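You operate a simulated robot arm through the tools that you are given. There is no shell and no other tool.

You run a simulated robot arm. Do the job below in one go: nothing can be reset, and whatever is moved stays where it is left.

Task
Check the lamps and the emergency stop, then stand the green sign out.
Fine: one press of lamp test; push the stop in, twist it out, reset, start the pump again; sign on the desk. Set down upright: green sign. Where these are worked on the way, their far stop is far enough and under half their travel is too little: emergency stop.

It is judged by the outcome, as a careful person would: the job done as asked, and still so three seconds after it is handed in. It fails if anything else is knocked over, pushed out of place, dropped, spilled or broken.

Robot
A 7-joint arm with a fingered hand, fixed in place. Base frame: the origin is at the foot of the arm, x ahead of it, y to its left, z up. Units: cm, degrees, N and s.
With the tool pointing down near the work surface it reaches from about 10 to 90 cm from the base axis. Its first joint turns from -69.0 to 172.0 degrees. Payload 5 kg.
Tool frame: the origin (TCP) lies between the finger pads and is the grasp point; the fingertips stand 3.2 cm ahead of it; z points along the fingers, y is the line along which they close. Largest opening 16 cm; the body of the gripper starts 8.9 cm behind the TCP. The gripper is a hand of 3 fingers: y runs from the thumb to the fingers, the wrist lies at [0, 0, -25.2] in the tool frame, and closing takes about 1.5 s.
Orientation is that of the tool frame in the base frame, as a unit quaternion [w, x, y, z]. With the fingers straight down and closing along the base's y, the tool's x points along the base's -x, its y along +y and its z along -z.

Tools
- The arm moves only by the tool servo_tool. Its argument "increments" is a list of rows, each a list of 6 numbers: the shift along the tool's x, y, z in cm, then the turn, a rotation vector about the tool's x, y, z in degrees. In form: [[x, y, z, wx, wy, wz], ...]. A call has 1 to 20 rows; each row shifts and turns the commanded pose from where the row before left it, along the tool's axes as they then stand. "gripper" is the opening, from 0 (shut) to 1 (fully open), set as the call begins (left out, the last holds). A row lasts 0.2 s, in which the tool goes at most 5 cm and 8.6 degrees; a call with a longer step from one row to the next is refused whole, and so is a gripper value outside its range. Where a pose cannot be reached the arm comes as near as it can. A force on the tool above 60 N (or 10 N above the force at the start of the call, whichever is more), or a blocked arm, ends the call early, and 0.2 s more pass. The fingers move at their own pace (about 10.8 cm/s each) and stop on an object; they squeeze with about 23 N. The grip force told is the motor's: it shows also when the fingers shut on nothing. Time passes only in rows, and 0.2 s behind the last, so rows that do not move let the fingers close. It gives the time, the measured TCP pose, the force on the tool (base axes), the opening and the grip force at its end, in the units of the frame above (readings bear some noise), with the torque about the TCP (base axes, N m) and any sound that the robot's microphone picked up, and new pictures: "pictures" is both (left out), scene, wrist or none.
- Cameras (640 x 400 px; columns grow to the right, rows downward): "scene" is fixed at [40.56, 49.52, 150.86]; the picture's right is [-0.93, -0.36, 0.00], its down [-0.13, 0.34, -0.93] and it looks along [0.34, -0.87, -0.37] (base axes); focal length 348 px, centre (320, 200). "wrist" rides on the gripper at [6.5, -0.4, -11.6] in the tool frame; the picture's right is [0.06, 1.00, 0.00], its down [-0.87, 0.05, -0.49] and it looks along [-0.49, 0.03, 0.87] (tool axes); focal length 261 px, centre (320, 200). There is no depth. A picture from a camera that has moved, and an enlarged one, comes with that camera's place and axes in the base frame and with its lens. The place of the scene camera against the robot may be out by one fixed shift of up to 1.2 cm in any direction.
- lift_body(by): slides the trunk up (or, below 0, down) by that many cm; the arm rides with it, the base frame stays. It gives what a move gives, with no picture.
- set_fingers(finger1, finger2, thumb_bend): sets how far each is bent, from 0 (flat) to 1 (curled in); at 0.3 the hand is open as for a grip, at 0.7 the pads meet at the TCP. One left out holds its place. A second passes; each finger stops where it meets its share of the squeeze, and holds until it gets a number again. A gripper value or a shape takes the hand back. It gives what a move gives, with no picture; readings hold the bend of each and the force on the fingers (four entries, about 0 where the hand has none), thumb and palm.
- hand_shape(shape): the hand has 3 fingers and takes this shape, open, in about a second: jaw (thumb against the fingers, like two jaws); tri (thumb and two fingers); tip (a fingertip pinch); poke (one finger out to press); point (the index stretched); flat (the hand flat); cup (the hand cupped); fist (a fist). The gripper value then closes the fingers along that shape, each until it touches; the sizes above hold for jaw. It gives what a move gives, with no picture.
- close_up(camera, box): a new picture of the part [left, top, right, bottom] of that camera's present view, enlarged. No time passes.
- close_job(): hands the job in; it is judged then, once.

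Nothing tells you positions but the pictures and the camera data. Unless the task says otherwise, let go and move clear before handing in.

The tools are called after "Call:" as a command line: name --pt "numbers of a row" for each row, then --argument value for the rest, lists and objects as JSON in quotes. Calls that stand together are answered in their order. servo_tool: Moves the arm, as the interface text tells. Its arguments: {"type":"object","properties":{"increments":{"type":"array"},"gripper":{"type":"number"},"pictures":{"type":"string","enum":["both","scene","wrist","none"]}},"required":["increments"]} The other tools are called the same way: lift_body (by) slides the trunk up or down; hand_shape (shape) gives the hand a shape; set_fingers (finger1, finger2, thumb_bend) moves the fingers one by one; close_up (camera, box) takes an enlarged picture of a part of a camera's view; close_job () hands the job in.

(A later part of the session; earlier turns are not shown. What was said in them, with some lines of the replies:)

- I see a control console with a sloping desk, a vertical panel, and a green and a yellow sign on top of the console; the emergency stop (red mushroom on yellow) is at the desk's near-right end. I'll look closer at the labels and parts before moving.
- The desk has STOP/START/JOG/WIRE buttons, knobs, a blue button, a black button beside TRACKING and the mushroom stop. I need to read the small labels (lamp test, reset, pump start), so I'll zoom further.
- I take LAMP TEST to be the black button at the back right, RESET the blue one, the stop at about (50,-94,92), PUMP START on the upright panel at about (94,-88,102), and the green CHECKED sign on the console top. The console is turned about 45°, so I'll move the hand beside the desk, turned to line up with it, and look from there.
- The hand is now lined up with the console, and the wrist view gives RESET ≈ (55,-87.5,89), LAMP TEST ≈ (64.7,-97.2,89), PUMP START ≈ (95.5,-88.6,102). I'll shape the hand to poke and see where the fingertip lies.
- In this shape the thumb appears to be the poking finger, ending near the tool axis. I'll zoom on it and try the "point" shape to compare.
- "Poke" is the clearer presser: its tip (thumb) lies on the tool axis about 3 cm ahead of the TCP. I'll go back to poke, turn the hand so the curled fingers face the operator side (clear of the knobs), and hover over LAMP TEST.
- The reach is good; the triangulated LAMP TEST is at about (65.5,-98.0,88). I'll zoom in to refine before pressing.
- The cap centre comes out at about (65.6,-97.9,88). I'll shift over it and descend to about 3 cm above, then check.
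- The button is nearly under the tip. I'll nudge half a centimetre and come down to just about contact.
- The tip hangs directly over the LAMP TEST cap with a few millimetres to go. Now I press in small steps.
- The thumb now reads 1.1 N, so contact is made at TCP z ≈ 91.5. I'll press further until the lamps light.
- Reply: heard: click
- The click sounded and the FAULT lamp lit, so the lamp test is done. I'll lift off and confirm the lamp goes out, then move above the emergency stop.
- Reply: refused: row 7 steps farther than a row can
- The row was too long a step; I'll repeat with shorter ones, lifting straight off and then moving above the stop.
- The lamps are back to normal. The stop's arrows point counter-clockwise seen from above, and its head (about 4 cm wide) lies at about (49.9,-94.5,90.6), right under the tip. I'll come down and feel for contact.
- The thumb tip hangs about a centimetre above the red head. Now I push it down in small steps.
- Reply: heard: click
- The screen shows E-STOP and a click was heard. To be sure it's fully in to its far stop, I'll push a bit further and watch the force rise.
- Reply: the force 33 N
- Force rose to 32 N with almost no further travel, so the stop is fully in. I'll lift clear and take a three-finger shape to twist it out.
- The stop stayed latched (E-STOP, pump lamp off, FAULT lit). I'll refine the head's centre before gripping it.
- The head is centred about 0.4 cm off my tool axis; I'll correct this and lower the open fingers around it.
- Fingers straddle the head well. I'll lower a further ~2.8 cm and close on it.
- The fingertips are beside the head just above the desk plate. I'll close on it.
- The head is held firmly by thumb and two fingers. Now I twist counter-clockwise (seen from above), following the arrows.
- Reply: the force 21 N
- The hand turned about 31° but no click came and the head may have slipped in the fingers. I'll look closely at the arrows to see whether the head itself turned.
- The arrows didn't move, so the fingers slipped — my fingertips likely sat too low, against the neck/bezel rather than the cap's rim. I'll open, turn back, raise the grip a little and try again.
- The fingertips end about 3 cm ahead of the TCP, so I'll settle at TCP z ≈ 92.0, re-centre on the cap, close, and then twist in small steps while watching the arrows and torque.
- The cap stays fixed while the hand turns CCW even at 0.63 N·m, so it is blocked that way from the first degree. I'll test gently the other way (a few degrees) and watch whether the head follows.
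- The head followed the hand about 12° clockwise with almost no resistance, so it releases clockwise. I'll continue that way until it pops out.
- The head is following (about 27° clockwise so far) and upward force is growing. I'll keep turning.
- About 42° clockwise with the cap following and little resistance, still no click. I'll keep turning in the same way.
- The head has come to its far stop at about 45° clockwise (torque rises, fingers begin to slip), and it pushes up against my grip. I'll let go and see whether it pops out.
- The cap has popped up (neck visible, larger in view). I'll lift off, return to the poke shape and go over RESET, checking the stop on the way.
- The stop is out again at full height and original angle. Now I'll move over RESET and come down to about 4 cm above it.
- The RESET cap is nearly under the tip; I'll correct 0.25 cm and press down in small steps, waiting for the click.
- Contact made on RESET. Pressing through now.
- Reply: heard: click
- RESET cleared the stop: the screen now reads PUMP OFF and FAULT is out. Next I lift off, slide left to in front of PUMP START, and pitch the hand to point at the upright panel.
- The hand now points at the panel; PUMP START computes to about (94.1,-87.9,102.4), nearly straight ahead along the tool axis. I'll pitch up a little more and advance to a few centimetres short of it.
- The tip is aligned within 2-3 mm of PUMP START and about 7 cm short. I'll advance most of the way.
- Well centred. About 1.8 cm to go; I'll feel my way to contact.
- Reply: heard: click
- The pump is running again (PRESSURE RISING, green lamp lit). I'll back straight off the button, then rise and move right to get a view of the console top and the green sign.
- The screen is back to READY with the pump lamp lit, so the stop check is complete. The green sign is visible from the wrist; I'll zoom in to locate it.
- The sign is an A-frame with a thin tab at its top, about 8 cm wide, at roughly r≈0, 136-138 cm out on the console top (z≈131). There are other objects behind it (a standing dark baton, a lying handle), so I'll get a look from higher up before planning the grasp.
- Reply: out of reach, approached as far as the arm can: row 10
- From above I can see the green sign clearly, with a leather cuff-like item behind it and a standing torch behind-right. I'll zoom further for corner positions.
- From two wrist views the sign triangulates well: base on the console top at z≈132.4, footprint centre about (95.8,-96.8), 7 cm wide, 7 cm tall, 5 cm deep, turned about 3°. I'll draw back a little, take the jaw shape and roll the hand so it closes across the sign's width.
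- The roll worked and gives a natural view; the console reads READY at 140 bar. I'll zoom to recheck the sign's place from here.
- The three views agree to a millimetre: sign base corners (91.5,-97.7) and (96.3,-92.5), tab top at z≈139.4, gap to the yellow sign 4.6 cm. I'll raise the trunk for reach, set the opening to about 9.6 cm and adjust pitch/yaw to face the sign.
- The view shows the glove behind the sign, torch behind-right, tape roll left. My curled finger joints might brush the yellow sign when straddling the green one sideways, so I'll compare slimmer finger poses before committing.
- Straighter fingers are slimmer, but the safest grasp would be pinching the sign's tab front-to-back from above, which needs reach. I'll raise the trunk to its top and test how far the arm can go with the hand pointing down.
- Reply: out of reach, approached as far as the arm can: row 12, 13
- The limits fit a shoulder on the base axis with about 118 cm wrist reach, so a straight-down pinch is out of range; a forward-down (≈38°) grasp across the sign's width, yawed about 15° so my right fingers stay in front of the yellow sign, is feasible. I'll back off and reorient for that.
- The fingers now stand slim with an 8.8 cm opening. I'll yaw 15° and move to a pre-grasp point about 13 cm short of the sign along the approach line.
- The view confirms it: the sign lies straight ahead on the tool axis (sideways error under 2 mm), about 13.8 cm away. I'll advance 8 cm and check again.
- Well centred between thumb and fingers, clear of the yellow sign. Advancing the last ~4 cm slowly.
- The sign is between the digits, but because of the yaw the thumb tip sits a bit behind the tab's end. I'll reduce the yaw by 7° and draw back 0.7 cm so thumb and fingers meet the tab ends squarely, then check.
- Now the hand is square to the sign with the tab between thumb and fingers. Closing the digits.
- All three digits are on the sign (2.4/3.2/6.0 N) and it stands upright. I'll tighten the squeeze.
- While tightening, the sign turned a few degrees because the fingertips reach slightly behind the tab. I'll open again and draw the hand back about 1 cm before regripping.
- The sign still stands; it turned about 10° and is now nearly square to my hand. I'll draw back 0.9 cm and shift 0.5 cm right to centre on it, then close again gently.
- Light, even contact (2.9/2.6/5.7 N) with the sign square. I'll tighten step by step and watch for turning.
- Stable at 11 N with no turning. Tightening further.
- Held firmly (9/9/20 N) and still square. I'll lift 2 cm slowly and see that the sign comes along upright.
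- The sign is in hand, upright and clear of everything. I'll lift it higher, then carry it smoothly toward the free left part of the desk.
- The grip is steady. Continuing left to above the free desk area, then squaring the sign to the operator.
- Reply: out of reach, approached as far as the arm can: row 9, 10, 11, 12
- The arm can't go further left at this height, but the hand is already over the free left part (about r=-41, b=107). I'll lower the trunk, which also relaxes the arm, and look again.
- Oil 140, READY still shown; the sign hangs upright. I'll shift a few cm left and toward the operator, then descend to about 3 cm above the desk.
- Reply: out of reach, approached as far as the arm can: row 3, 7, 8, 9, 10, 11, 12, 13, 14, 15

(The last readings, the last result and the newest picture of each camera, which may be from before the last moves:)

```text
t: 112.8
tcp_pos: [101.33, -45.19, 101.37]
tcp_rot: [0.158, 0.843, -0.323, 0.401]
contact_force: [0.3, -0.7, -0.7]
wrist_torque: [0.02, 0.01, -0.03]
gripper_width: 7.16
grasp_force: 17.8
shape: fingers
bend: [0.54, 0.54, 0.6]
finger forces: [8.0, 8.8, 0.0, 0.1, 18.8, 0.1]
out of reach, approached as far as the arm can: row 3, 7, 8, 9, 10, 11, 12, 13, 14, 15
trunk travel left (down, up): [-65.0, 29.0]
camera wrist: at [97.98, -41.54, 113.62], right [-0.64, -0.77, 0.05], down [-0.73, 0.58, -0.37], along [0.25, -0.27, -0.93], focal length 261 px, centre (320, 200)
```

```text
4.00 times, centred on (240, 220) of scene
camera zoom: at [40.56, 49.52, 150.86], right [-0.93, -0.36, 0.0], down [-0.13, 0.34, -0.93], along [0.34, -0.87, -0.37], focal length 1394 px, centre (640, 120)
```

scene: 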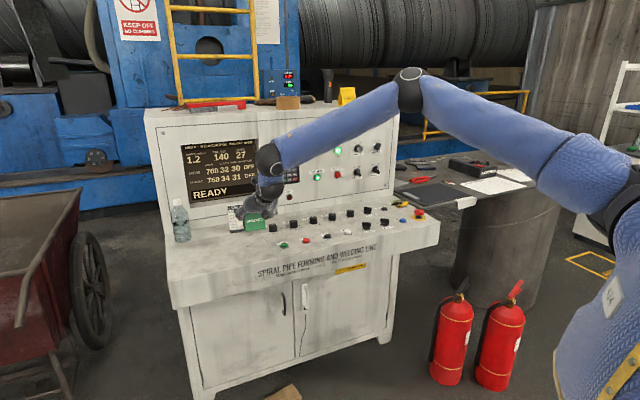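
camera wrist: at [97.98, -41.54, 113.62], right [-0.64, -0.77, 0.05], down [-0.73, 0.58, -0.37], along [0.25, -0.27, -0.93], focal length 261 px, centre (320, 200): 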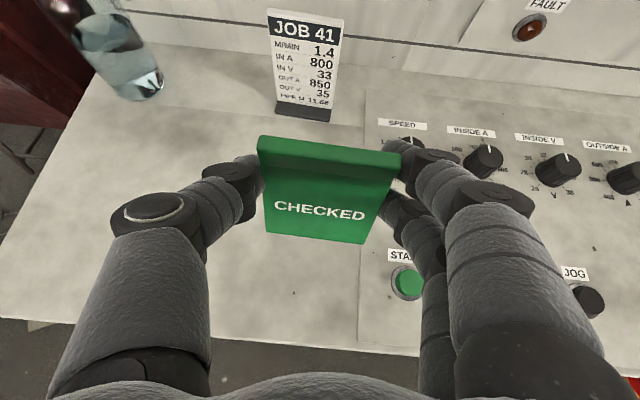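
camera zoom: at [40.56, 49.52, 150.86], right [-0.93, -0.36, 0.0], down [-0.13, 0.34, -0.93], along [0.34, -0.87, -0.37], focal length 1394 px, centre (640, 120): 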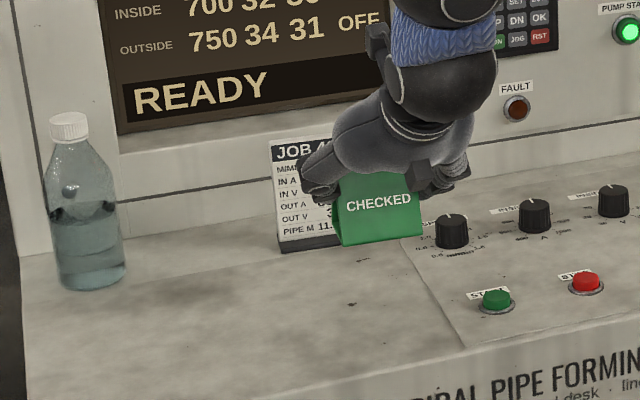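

The arm is near a joint limit here because the hand points across the forearm. I'll yaw the hand (and sign) about 15° toward the arm's own direction, which eases the wrist, then continue left and down.

Call:
servo_tool --pt "0 0 0 2.34 0.02 -1.88" --pt "0 0 0 2.34 0.02 -1.88" --pt "0 0 0 2.34 0.02 -1.88" --pt "0 0 0 2.34 0.02 -1.88" --pt "0 0 0 2.34 0.02 -1.88" --pt "0 -1 0 0 0 0" --pt "0 -1 0 0 0 0" --pt "0 -1 0 0 0 0" --pt "0 0 0 0 0 0"

```text
t: 114.8
tcp_pos: [102.6, -42.66, 101.39]
tcp_rot: [0.104, 0.877, -0.21, 0.419]
contact_force: [0.2, 0.4, -0.1]
wrist_torque: [0.04, 0.0, -0.01]
gripper_width: 7.17
grasp_force: 17.8
shape: fingers
bend: [0.54, 0.54, 0.6]
finger forces: [7.9, 8.7, 0.0, 0.1, 18.5, 0.1]
trunk travel left (down, up): [-65.0, 29.0]
camera wrist: at [98.51, -40.01, 113.6], right [-0.42, -0.91, 0.06], down [-0.85, 0.37, -0.37], along [0.31, -0.2, -0.93], focal length 261 px, centre (320, 200)
```

scene: 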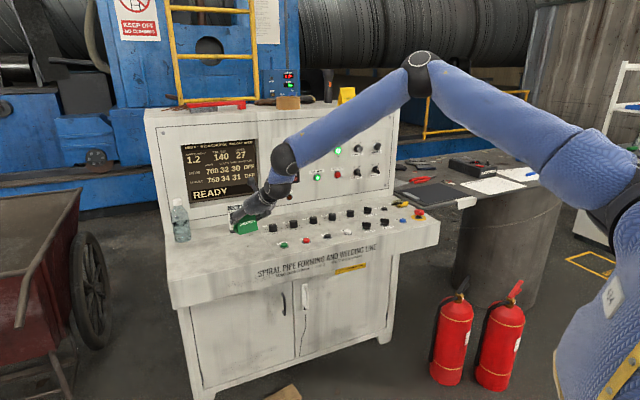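
wrist: 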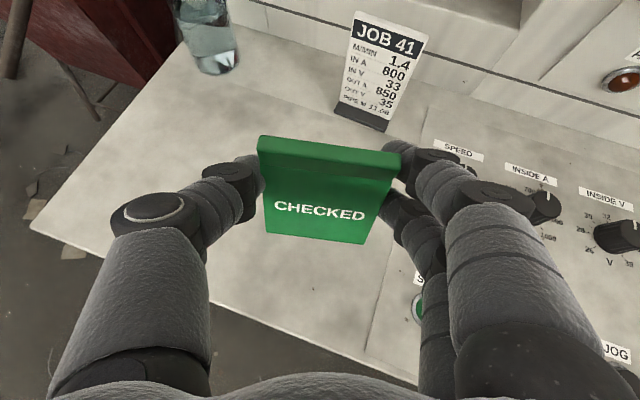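

No limit now: the sign is over the free area between START and the bottle, well in front of the JOB card. I'll move 4 cm more left and descend to about 1.5 cm above the desk.

Call:
servo_tool --pt "0 -1 0 0 0 0" --pt "0 -1.5 0 0 0 0" --pt "0 -1.5 0 0 0 0" --pt "0 0 0 0 0 0" --pt "-0.78 -0.01 0.63 0 0 0" --pt "-1.17 -0.01 0.94 0 0 0" --pt "-1.17 -0.01 0.94 0 0 0" --pt "-1.17 -0.01 0.94 0 0 0" --pt "-0.78 -0.01 0.63 0 0 0" --pt "0 0 0 0 0 0"

Call:
close_up --camera "scene" --box '[160, 180, 300, 270]'

```text
t: 117.0
tcp_pos: [102.8, -40.36, 96.23]
tcp_rot: [0.103, 0.878, -0.21, 0.418]
contact_force: [-0.6, 0.2, -0.3]
wrist_torque: [0.02, 0.01, -0.05]
gripper_width: 7.16
grasp_force: 18.2
shape: fingers
bend: [0.54, 0.54, 0.6]
finger forces: [7.9, 8.7, 0.0, 0.0, 18.5, 0.1]
out of reach, approached as far as the arm can: row 6, 7, 8, 9
trunk travel left (down, up): [-65.0, 29.0]
camera wrist: at [98.59, -37.83, 108.47], right [-0.42, -0.91, 0.05], down [-0.85, 0.37, -0.37], along [0.31, -0.2, -0.93], focal length 261 px, centre (320, 200)
```

scene: 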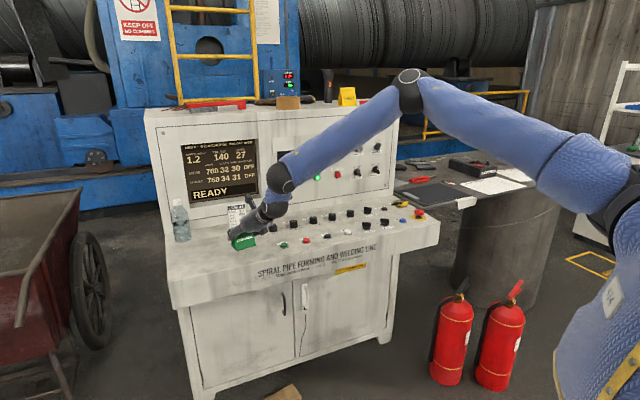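
wrist: 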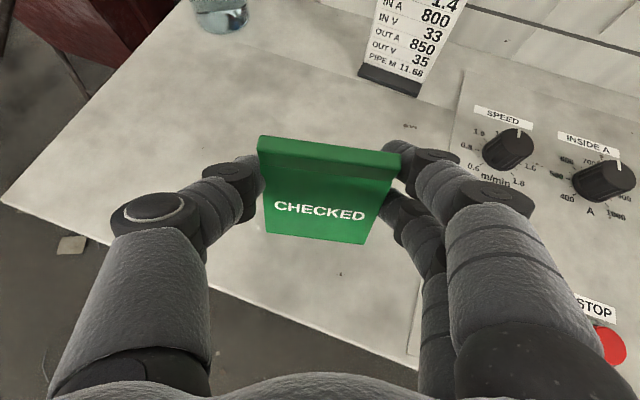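

```text
4.44 times, centred on (230, 225) of scene
camera zoom: at [40.56, 49.52, 150.86], right [-0.93, -0.36, 0.0], down [-0.13, 0.34, -0.93], along [0.34, -0.87, -0.37], focal length 1549 px, centre (720, 89)
```

zoom: 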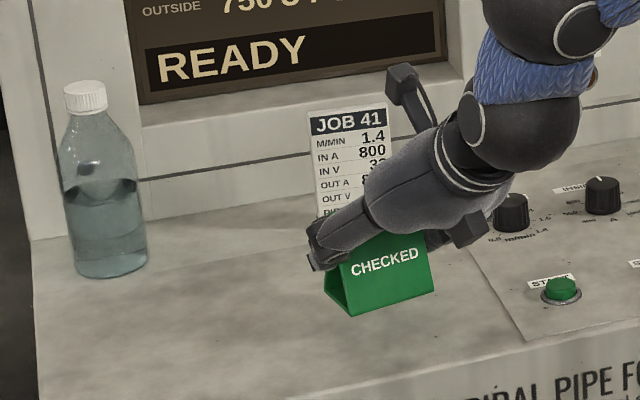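

The sign is about 3 cm above a clear spot on the desk, upright. The arm again nears a joint limit, so I'll do the last descent by lowering the trunk in small steps, watching the contact force.

Call:
lift_body --by -2

Call:
close_up --camera "scene" --box '[210, 210, 290, 270]'

```text
t: 117.7
tcp_pos: [102.73, -40.46, 94.26]
tcp_rot: [0.104, 0.877, -0.21, 0.419]
contact_force: [-0.7, -0.6, 0.7]
wrist_torque: [0.0, -0.01, -0.02]
gripper_width: 7.17
grasp_force: 17.4
shape: fingers
bend: [0.54, 0.54, 0.6]
finger forces: [7.9, 8.7, 0.0, 0.1, 18.4, 0.0]
trunk travel left (down, up): [-63.0, 31.0]
```

```text
6.67 times, centred on (250, 240) of scene
camera zoom: at [40.56, 49.52, 150.86], right [-0.93, -0.36, 0.0], down [-0.13, 0.34, -0.93], along [0.34, -0.87, -0.37], focal length 2323 px, centre (787, -67)
```

zoom: 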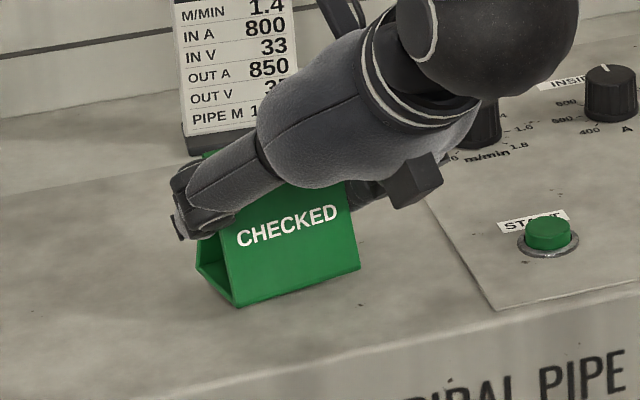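

Call:
lift_body --by -0.5

Call:
close_up --camera "scene" --box '[210, 210, 290, 270]'

```text
t: 118.2
tcp_pos: [102.66, -40.38, 93.69]
tcp_rot: [0.104, 0.877, -0.21, 0.42]
contact_force: [1.2, 0.2, -0.1]
wrist_torque: [0.01, -0.01, 0.0]
gripper_width: 7.17
grasp_force: 17.5
shape: fingers
bend: [0.54, 0.54, 0.6]
finger forces: [8.0, 8.6, 0.0, 0.1, 18.6, 0.1]
trunk travel left (down, up): [-62.5, 31.5]
```

```text
6.67 times, centred on (250, 240) of scene
camera zoom: at [40.56, 49.52, 150.86], right [-0.93, -0.36, 0.0], down [-0.13, 0.34, -0.93], along [0.34, -0.87, -0.37], focal length 2323 px, centre (787, -67)
```

zoom: 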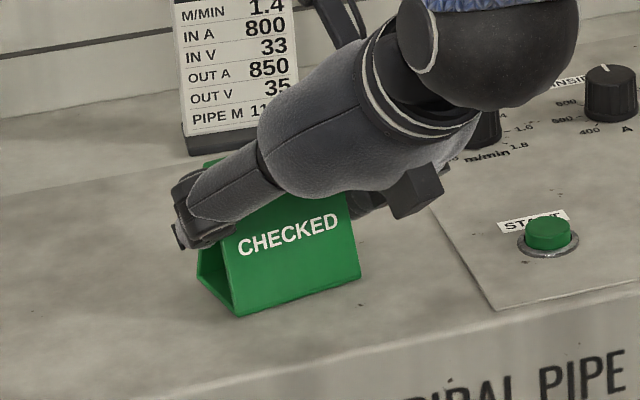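

Call:
lift_body --by -0.3

Call:
lift_body --by -0.25

Call:
close_up --camera "scene" --box '[210, 210, 290, 270]'

```text
t: 118.8
tcp_pos: [102.68, -40.41, 93.58]
tcp_rot: [0.103, 0.877, -0.21, 0.419]
contact_force: [-0.2, 0.1, 0.3]
wrist_torque: [0.0, 0.01, -0.01]
gripper_width: 7.16
grasp_force: 17.7
shape: fingers
bend: [0.54, 0.54, 0.6]
finger forces: [8.1, 8.4, 0.0, 0.1, 18.6, 0.1]
trunk travel left (down, up): [-62.2, 31.8]
```

```text
t: 119.3
tcp_pos: [102.66, -40.38, 93.22]
tcp_rot: [0.103, 0.877, -0.21, 0.42]
contact_force: [0.9, 1.0, 8.4]
wrist_torque: [-0.34, 0.02, 0.06]
gripper_width: 7.17
grasp_force: 18.8
shape: fingers
bend: [0.54, 0.54, 0.6]
finger forces: [9.9, 7.9, 0.0, 0.0, 19.1, 0.0]
trunk travel left (down, up): [-62.0, 32.0]
```

```text
6.67 times, centred on (250, 240) of scene
camera zoom: at [40.56, 49.52, 150.86], right [-0.93, -0.36, 0.0], down [-0.13, 0.34, -0.93], along [0.34, -0.87, -0.37], focal length 2323 px, centre (787, -67)
```

zoom: 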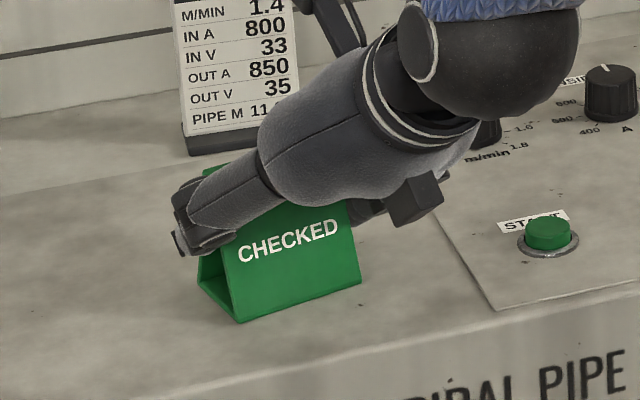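

The sign now rests on the desk (8 N upward contact). I'll release it gently.

Call:
lift_body --by 0.1

Call:
set_fingers --finger1 0.5 --finger2 0.5 --thumb_bend 0.52

Call:
close_up --camera "wrist" --box '[160, 60, 480, 260]'

Call:
close_up --camera "scene" --box '[210, 210, 290, 270]'

```text
t: 119.8
tcp_pos: [102.66, -40.48, 93.25]
tcp_rot: [0.103, 0.877, -0.21, 0.42]
contact_force: [2.4, -0.3, 6.5]
wrist_torque: [-0.3, -0.05, 0.1]
gripper_width: 7.19
grasp_force: 19.0
shape: fingers
bend: [0.54, 0.54, 0.6]
finger forces: [10.1, 8.3, 0.0, 0.1, 19.4, 0.0]
trunk travel left (down, up): [-62.0, 31.9]
```

```text
t: 120.8
tcp_pos: [102.65, -40.4, 93.28]
tcp_rot: [0.103, 0.878, -0.21, 0.418]
contact_force: [-0.6, 0.4, -0.1]
wrist_torque: [-0.01, 0.02, 0.01]
gripper_width: 8.33
grasp_force: 0.2
shape: fingers
bend: [0.5, 0.5, 0.52]
finger forces: [0.0, 0.0, 0.0, 0.0, 0.0, 0.1]
trunk travel left (down, up): [-62.0, 31.9]
```

```text
2.00 times, centred on (320, 160) of wrist
camera zoom: at [98.58, -37.82, 105.53], right [-0.42, -0.91, 0.05], down [-0.85, 0.37, -0.37], along [0.31, -0.2, -0.93], focal length 521 px, centre (320, 280)
```

zoom: 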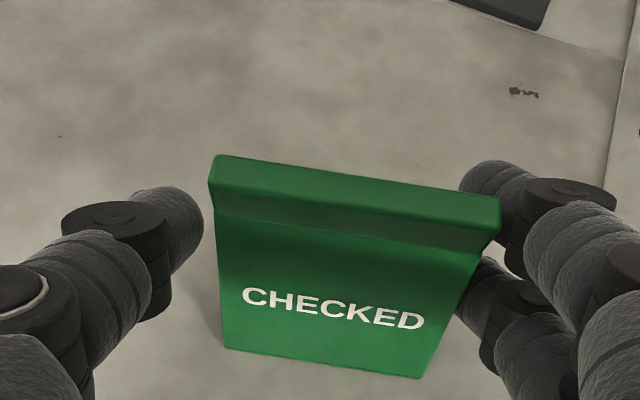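

```text
6.67 times, centred on (250, 240) of scene
camera zoom: at [40.56, 49.52, 150.86], right [-0.93, -0.36, 0.0], down [-0.13, 0.34, -0.93], along [0.34, -0.87, -0.37], focal length 2323 px, centre (787, -67)
```

zoom: 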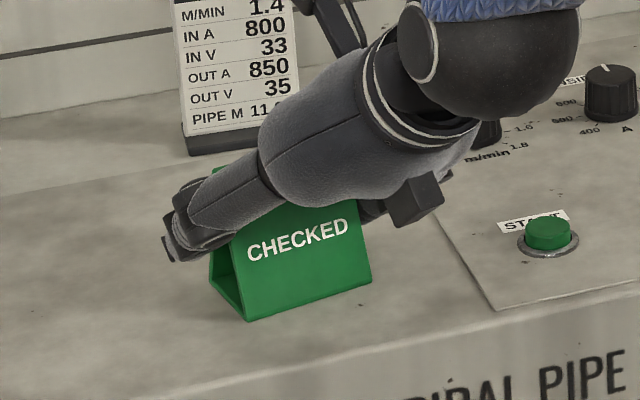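

Released, and the sign stands on its feet. I'll open wider, then rise straight up with the trunk so nothing brushes it.

Call:
set_fingers --finger1 0.43 --finger2 0.43 --thumb_bend 0.45

Call:
close_up --camera "wrist" --box '[160, 60, 480, 260]'

Call:
lift_body --by 3

Call:
close_up --camera "wrist" --box '[160, 60, 480, 260]'

```text
t: 121.8
tcp_pos: [102.79, -40.37, 93.39]
tcp_rot: [0.104, 0.877, -0.21, 0.419]
contact_force: [-0.4, -1.3, 0.0]
wrist_torque: [0.02, -0.02, 0.02]
gripper_width: 11.11
grasp_force: 0.0
shape: fingers
bend: [0.43, 0.43, 0.45]
finger forces: [0.0, 0.0, 0.0, 0.0, 0.0, 0.0]
trunk travel left (down, up): [-62.0, 31.9]
```

```text
2.00 times, centred on (320, 160) of wrist
camera zoom: at [98.58, -37.82, 105.52], right [-0.42, -0.91, 0.05], down [-0.85, 0.37, -0.37], along [0.31, -0.2, -0.93], focal length 521 px, centre (320, 280)
```

zoom: 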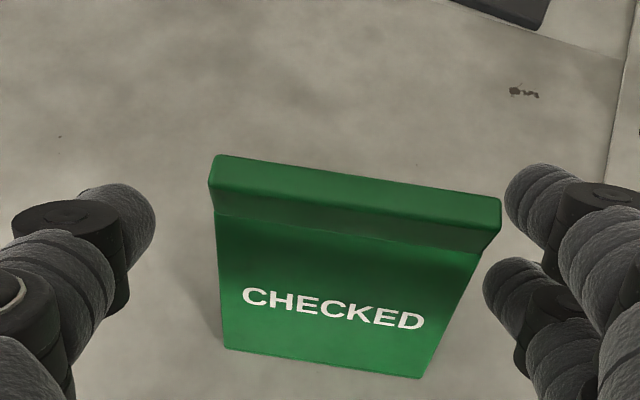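

```text
t: 122.5
tcp_pos: [102.74, -40.53, 96.23]
tcp_rot: [0.103, 0.877, -0.21, 0.419]
contact_force: [-0.3, 0.7, -0.3]
wrist_torque: [0.01, -0.05, 0.0]
gripper_width: 11.11
grasp_force: 0.0
shape: fingers
bend: [0.43, 0.43, 0.45]
finger forces: [0.0, 0.0, 0.0, 0.0, 0.0, 0.1]
trunk travel left (down, up): [-65.1, 28.9]
```

```text
2.00 times, centred on (320, 160) of wrist
camera zoom: at [98.61, -37.85, 108.45], right [-0.42, -0.91, 0.05], down [-0.85, 0.37, -0.37], along [0.31, -0.2, -0.93], focal length 521 px, centre (320, 280)
```

zoom: 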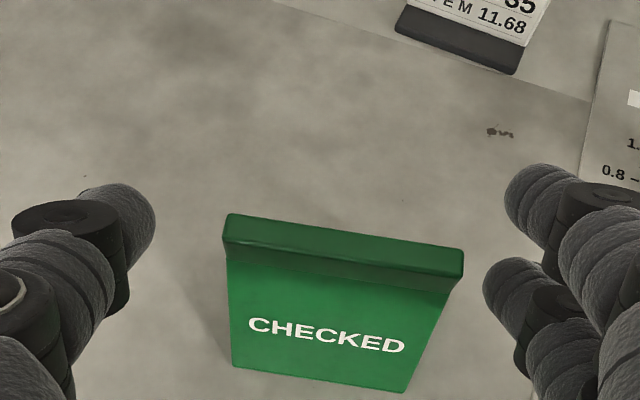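

The sign stays put as the hand rises. I'll lift further and then draw the hand back clear of the desk.

Call:
lift_body --by 18

Call:
servo_tool --pt "0 0 -3 0 0 0" --pt "0 0 -3 0 0 0" --pt "0 0 -3 0 0 0" --pt "0 0 -3 0 0 0" --pt "0 0 -3 0 0 0" --pt "0 0 0 0 0 0"

Call:
close_up --camera "scene" --box '[160, 130, 340, 270]'

Call:
close_up --camera "scene" --box '[220, 80, 440, 230]'

```text
t: 124.5
tcp_pos: [102.82, -40.43, 114.29]
tcp_rot: [0.103, 0.878, -0.21, 0.419]
contact_force: [-0.3, 0.2, 0.1]
wrist_torque: [0.01, -0.02, 0.0]
gripper_width: 11.13
grasp_force: 0.1
shape: fingers
bend: [0.43, 0.43, 0.45]
finger forces: [0.1, 0.0, 0.0, 0.0, 0.1, 0.0]
trunk travel left (down, up): [-83.1, 10.9]
```

```text
t: 126.0
tcp_pos: [92.37, -35.05, 123.62]
tcp_rot: [0.103, 0.877, -0.21, 0.419]
contact_force: [-0.2, 0.0, -0.3]
wrist_torque: [-0.03, 0.02, -0.05]
gripper_width: 11.13
grasp_force: 0.0
shape: fingers
bend: [0.43, 0.43, 0.45]
finger forces: [0.0, 0.1, 0.0, 0.0, 0.0, 0.0]
trunk travel left (down, up): [-83.1, 10.9]
camera wrist: at [88.27, -32.41, 135.95], right [-0.42, -0.91, 0.05], down [-0.85, 0.37, -0.37], along [0.31, -0.2, -0.93], focal length 261 px, centre (320, 200)
```

scene: 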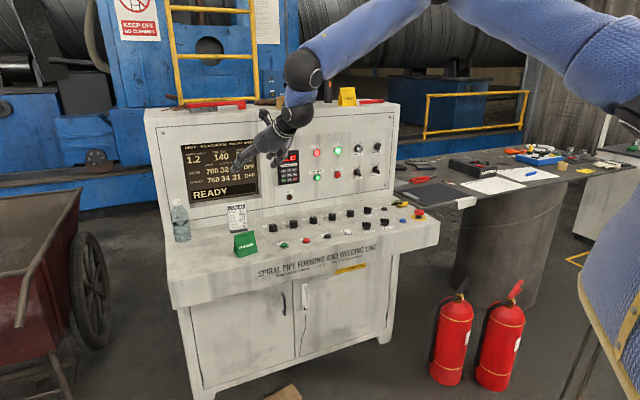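
wrist: 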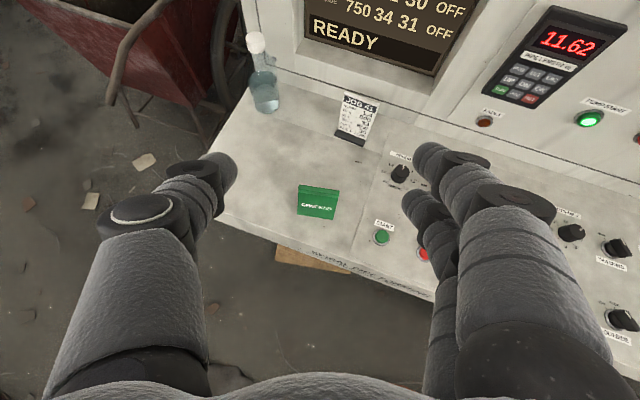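

```text
2.86 times, centred on (250, 200) of scene
camera zoom: at [40.56, 49.52, 150.86], right [-0.93, -0.36, 0.0], down [-0.13, 0.34, -0.93], along [0.34, -0.87, -0.37], focal length 996 px, centre (520, 200)
```

zoom: 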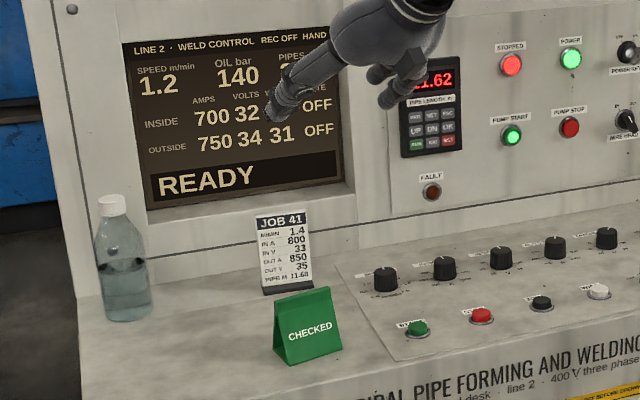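

```text
2.67 times, centred on (330, 155) of scene
camera zoom: at [40.56, 49.52, 150.86], right [-0.93, -0.36, 0.0], down [-0.13, 0.34, -0.93], along [0.34, -0.87, -0.37], focal length 929 px, centre (293, 320)
```

zoom: 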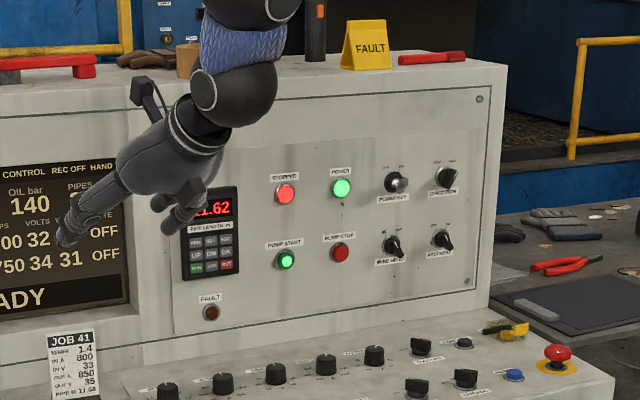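

The green sign stands upright on the desk; the screen reads READY, 140 bar, pump lamp lit, FAULT out, stop raised. I'll back the hand further away for a last unobstructed look.

Call:
servo_tool --pt "0 0 -4 0 0 0" --pt "0 0 -4 0 0 0" --pt "0 0 -4 0 0 0" --pt "0 0 -4 0 0 0" --pt "0 0 0 0 0 0" --pt "0 0 0 0 0 0" --pictures "both"

Call:
close_up --camera "scene" --box '[160, 70, 440, 250]'

Call:
close_up --camera "scene" --box '[370, 180, 450, 230]'

```text
t: 127.3
tcp_pos: [81.3, -29.16, 133.65]
tcp_rot: [0.103, 0.877, -0.21, 0.42]
contact_force: [0.1, 0.8, -0.6]
wrist_torque: [-0.02, 0.01, -0.01]
gripper_width: 11.13
grasp_force: 0.1
shape: fingers
bend: [0.43, 0.43, 0.45]
finger forces: [0.0, 0.1, 0.1, 0.0, 0.0, 0.0]
trunk travel left (down, up): [-83.1, 10.9]
camera wrist: at [77.1, -26.63, 145.94], right [-0.42, -0.91, 0.05], down [-0.85, 0.37, -0.37], along [0.31, -0.2, -0.93], focal length 261 px, centre (320, 200)
```

scene: 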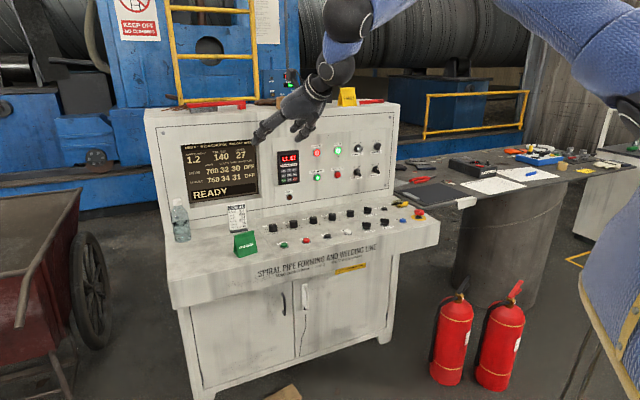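
wrist: 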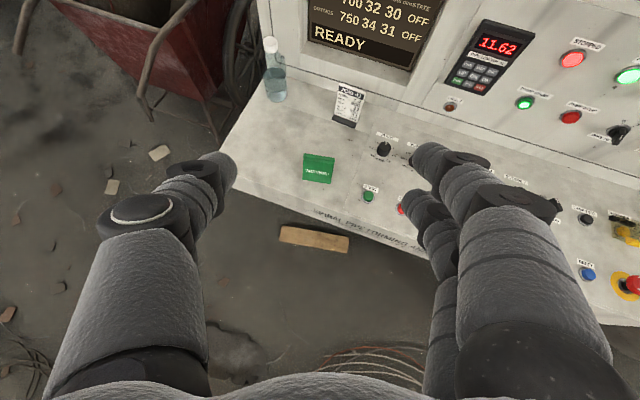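

```text
2.22 times, centred on (300, 160) of scene
camera zoom: at [40.56, 49.52, 150.86], right [-0.93, -0.36, 0.0], down [-0.13, 0.34, -0.93], along [0.34, -0.87, -0.37], focal length 774 px, centre (364, 289)
```

zoom: 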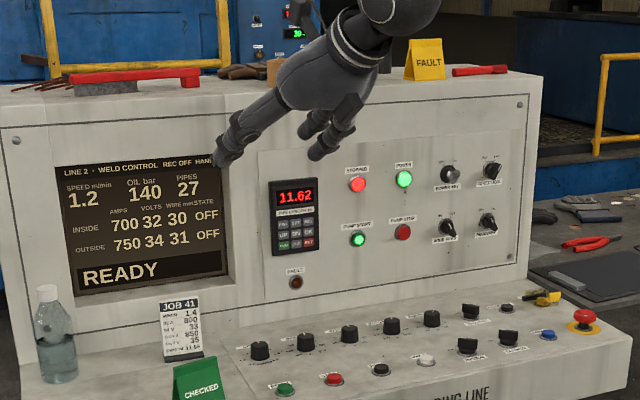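

```text
8.00 times, centred on (410, 205) of scene
camera zoom: at [40.56, 49.52, 150.86], right [-0.93, -0.36, 0.0], down [-0.13, 0.34, -0.93], along [0.34, -0.87, -0.37], focal length 2788 px, centre (-400, 160)
```

zoom: 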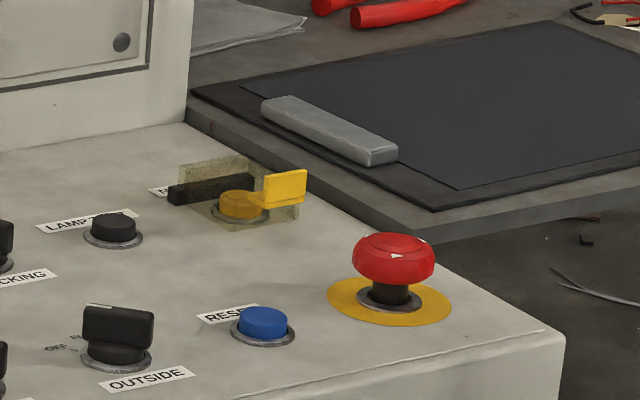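

Everything is as asked: the lamp test was pressed once, and the stop was pushed in, twisted out and reset. The pump is running (READY, 140 bar), and the green CHECKED sign stands upright on the desk. The other objects are where they were and the hand is clear, so I'm handing the job in.

Call:
close_job

```text
The job is handed in.
```

I finished the job and handed it in; no verdict has come back. In the last pictures everything stood as asked:

- **Lamp test:** pressed once. The fault lamp lit and went out again on release.
- **Emergency stop:** pushed fully in, then twisted out; it popped back up to its full height. My first twist followed the arrows on the head (counter-clockwise), but it would not turn that way. It came out with a clockwise turn of about 45°.
- **Reset and pump:** reset cleared the stop and I started the pump again. The screen reads READY at 140 bar, the pump lamp is lit and the fault lamp is out.
- **Green sign:** it stands upright on the left part of the desk, in front of the JOB 41 card and turned roughly 15° from square. I had to grip it twice on the console top, and it turned about 10° there before I lifted it.

Nothing else looked moved or knocked over, and the hand is clear of the console.
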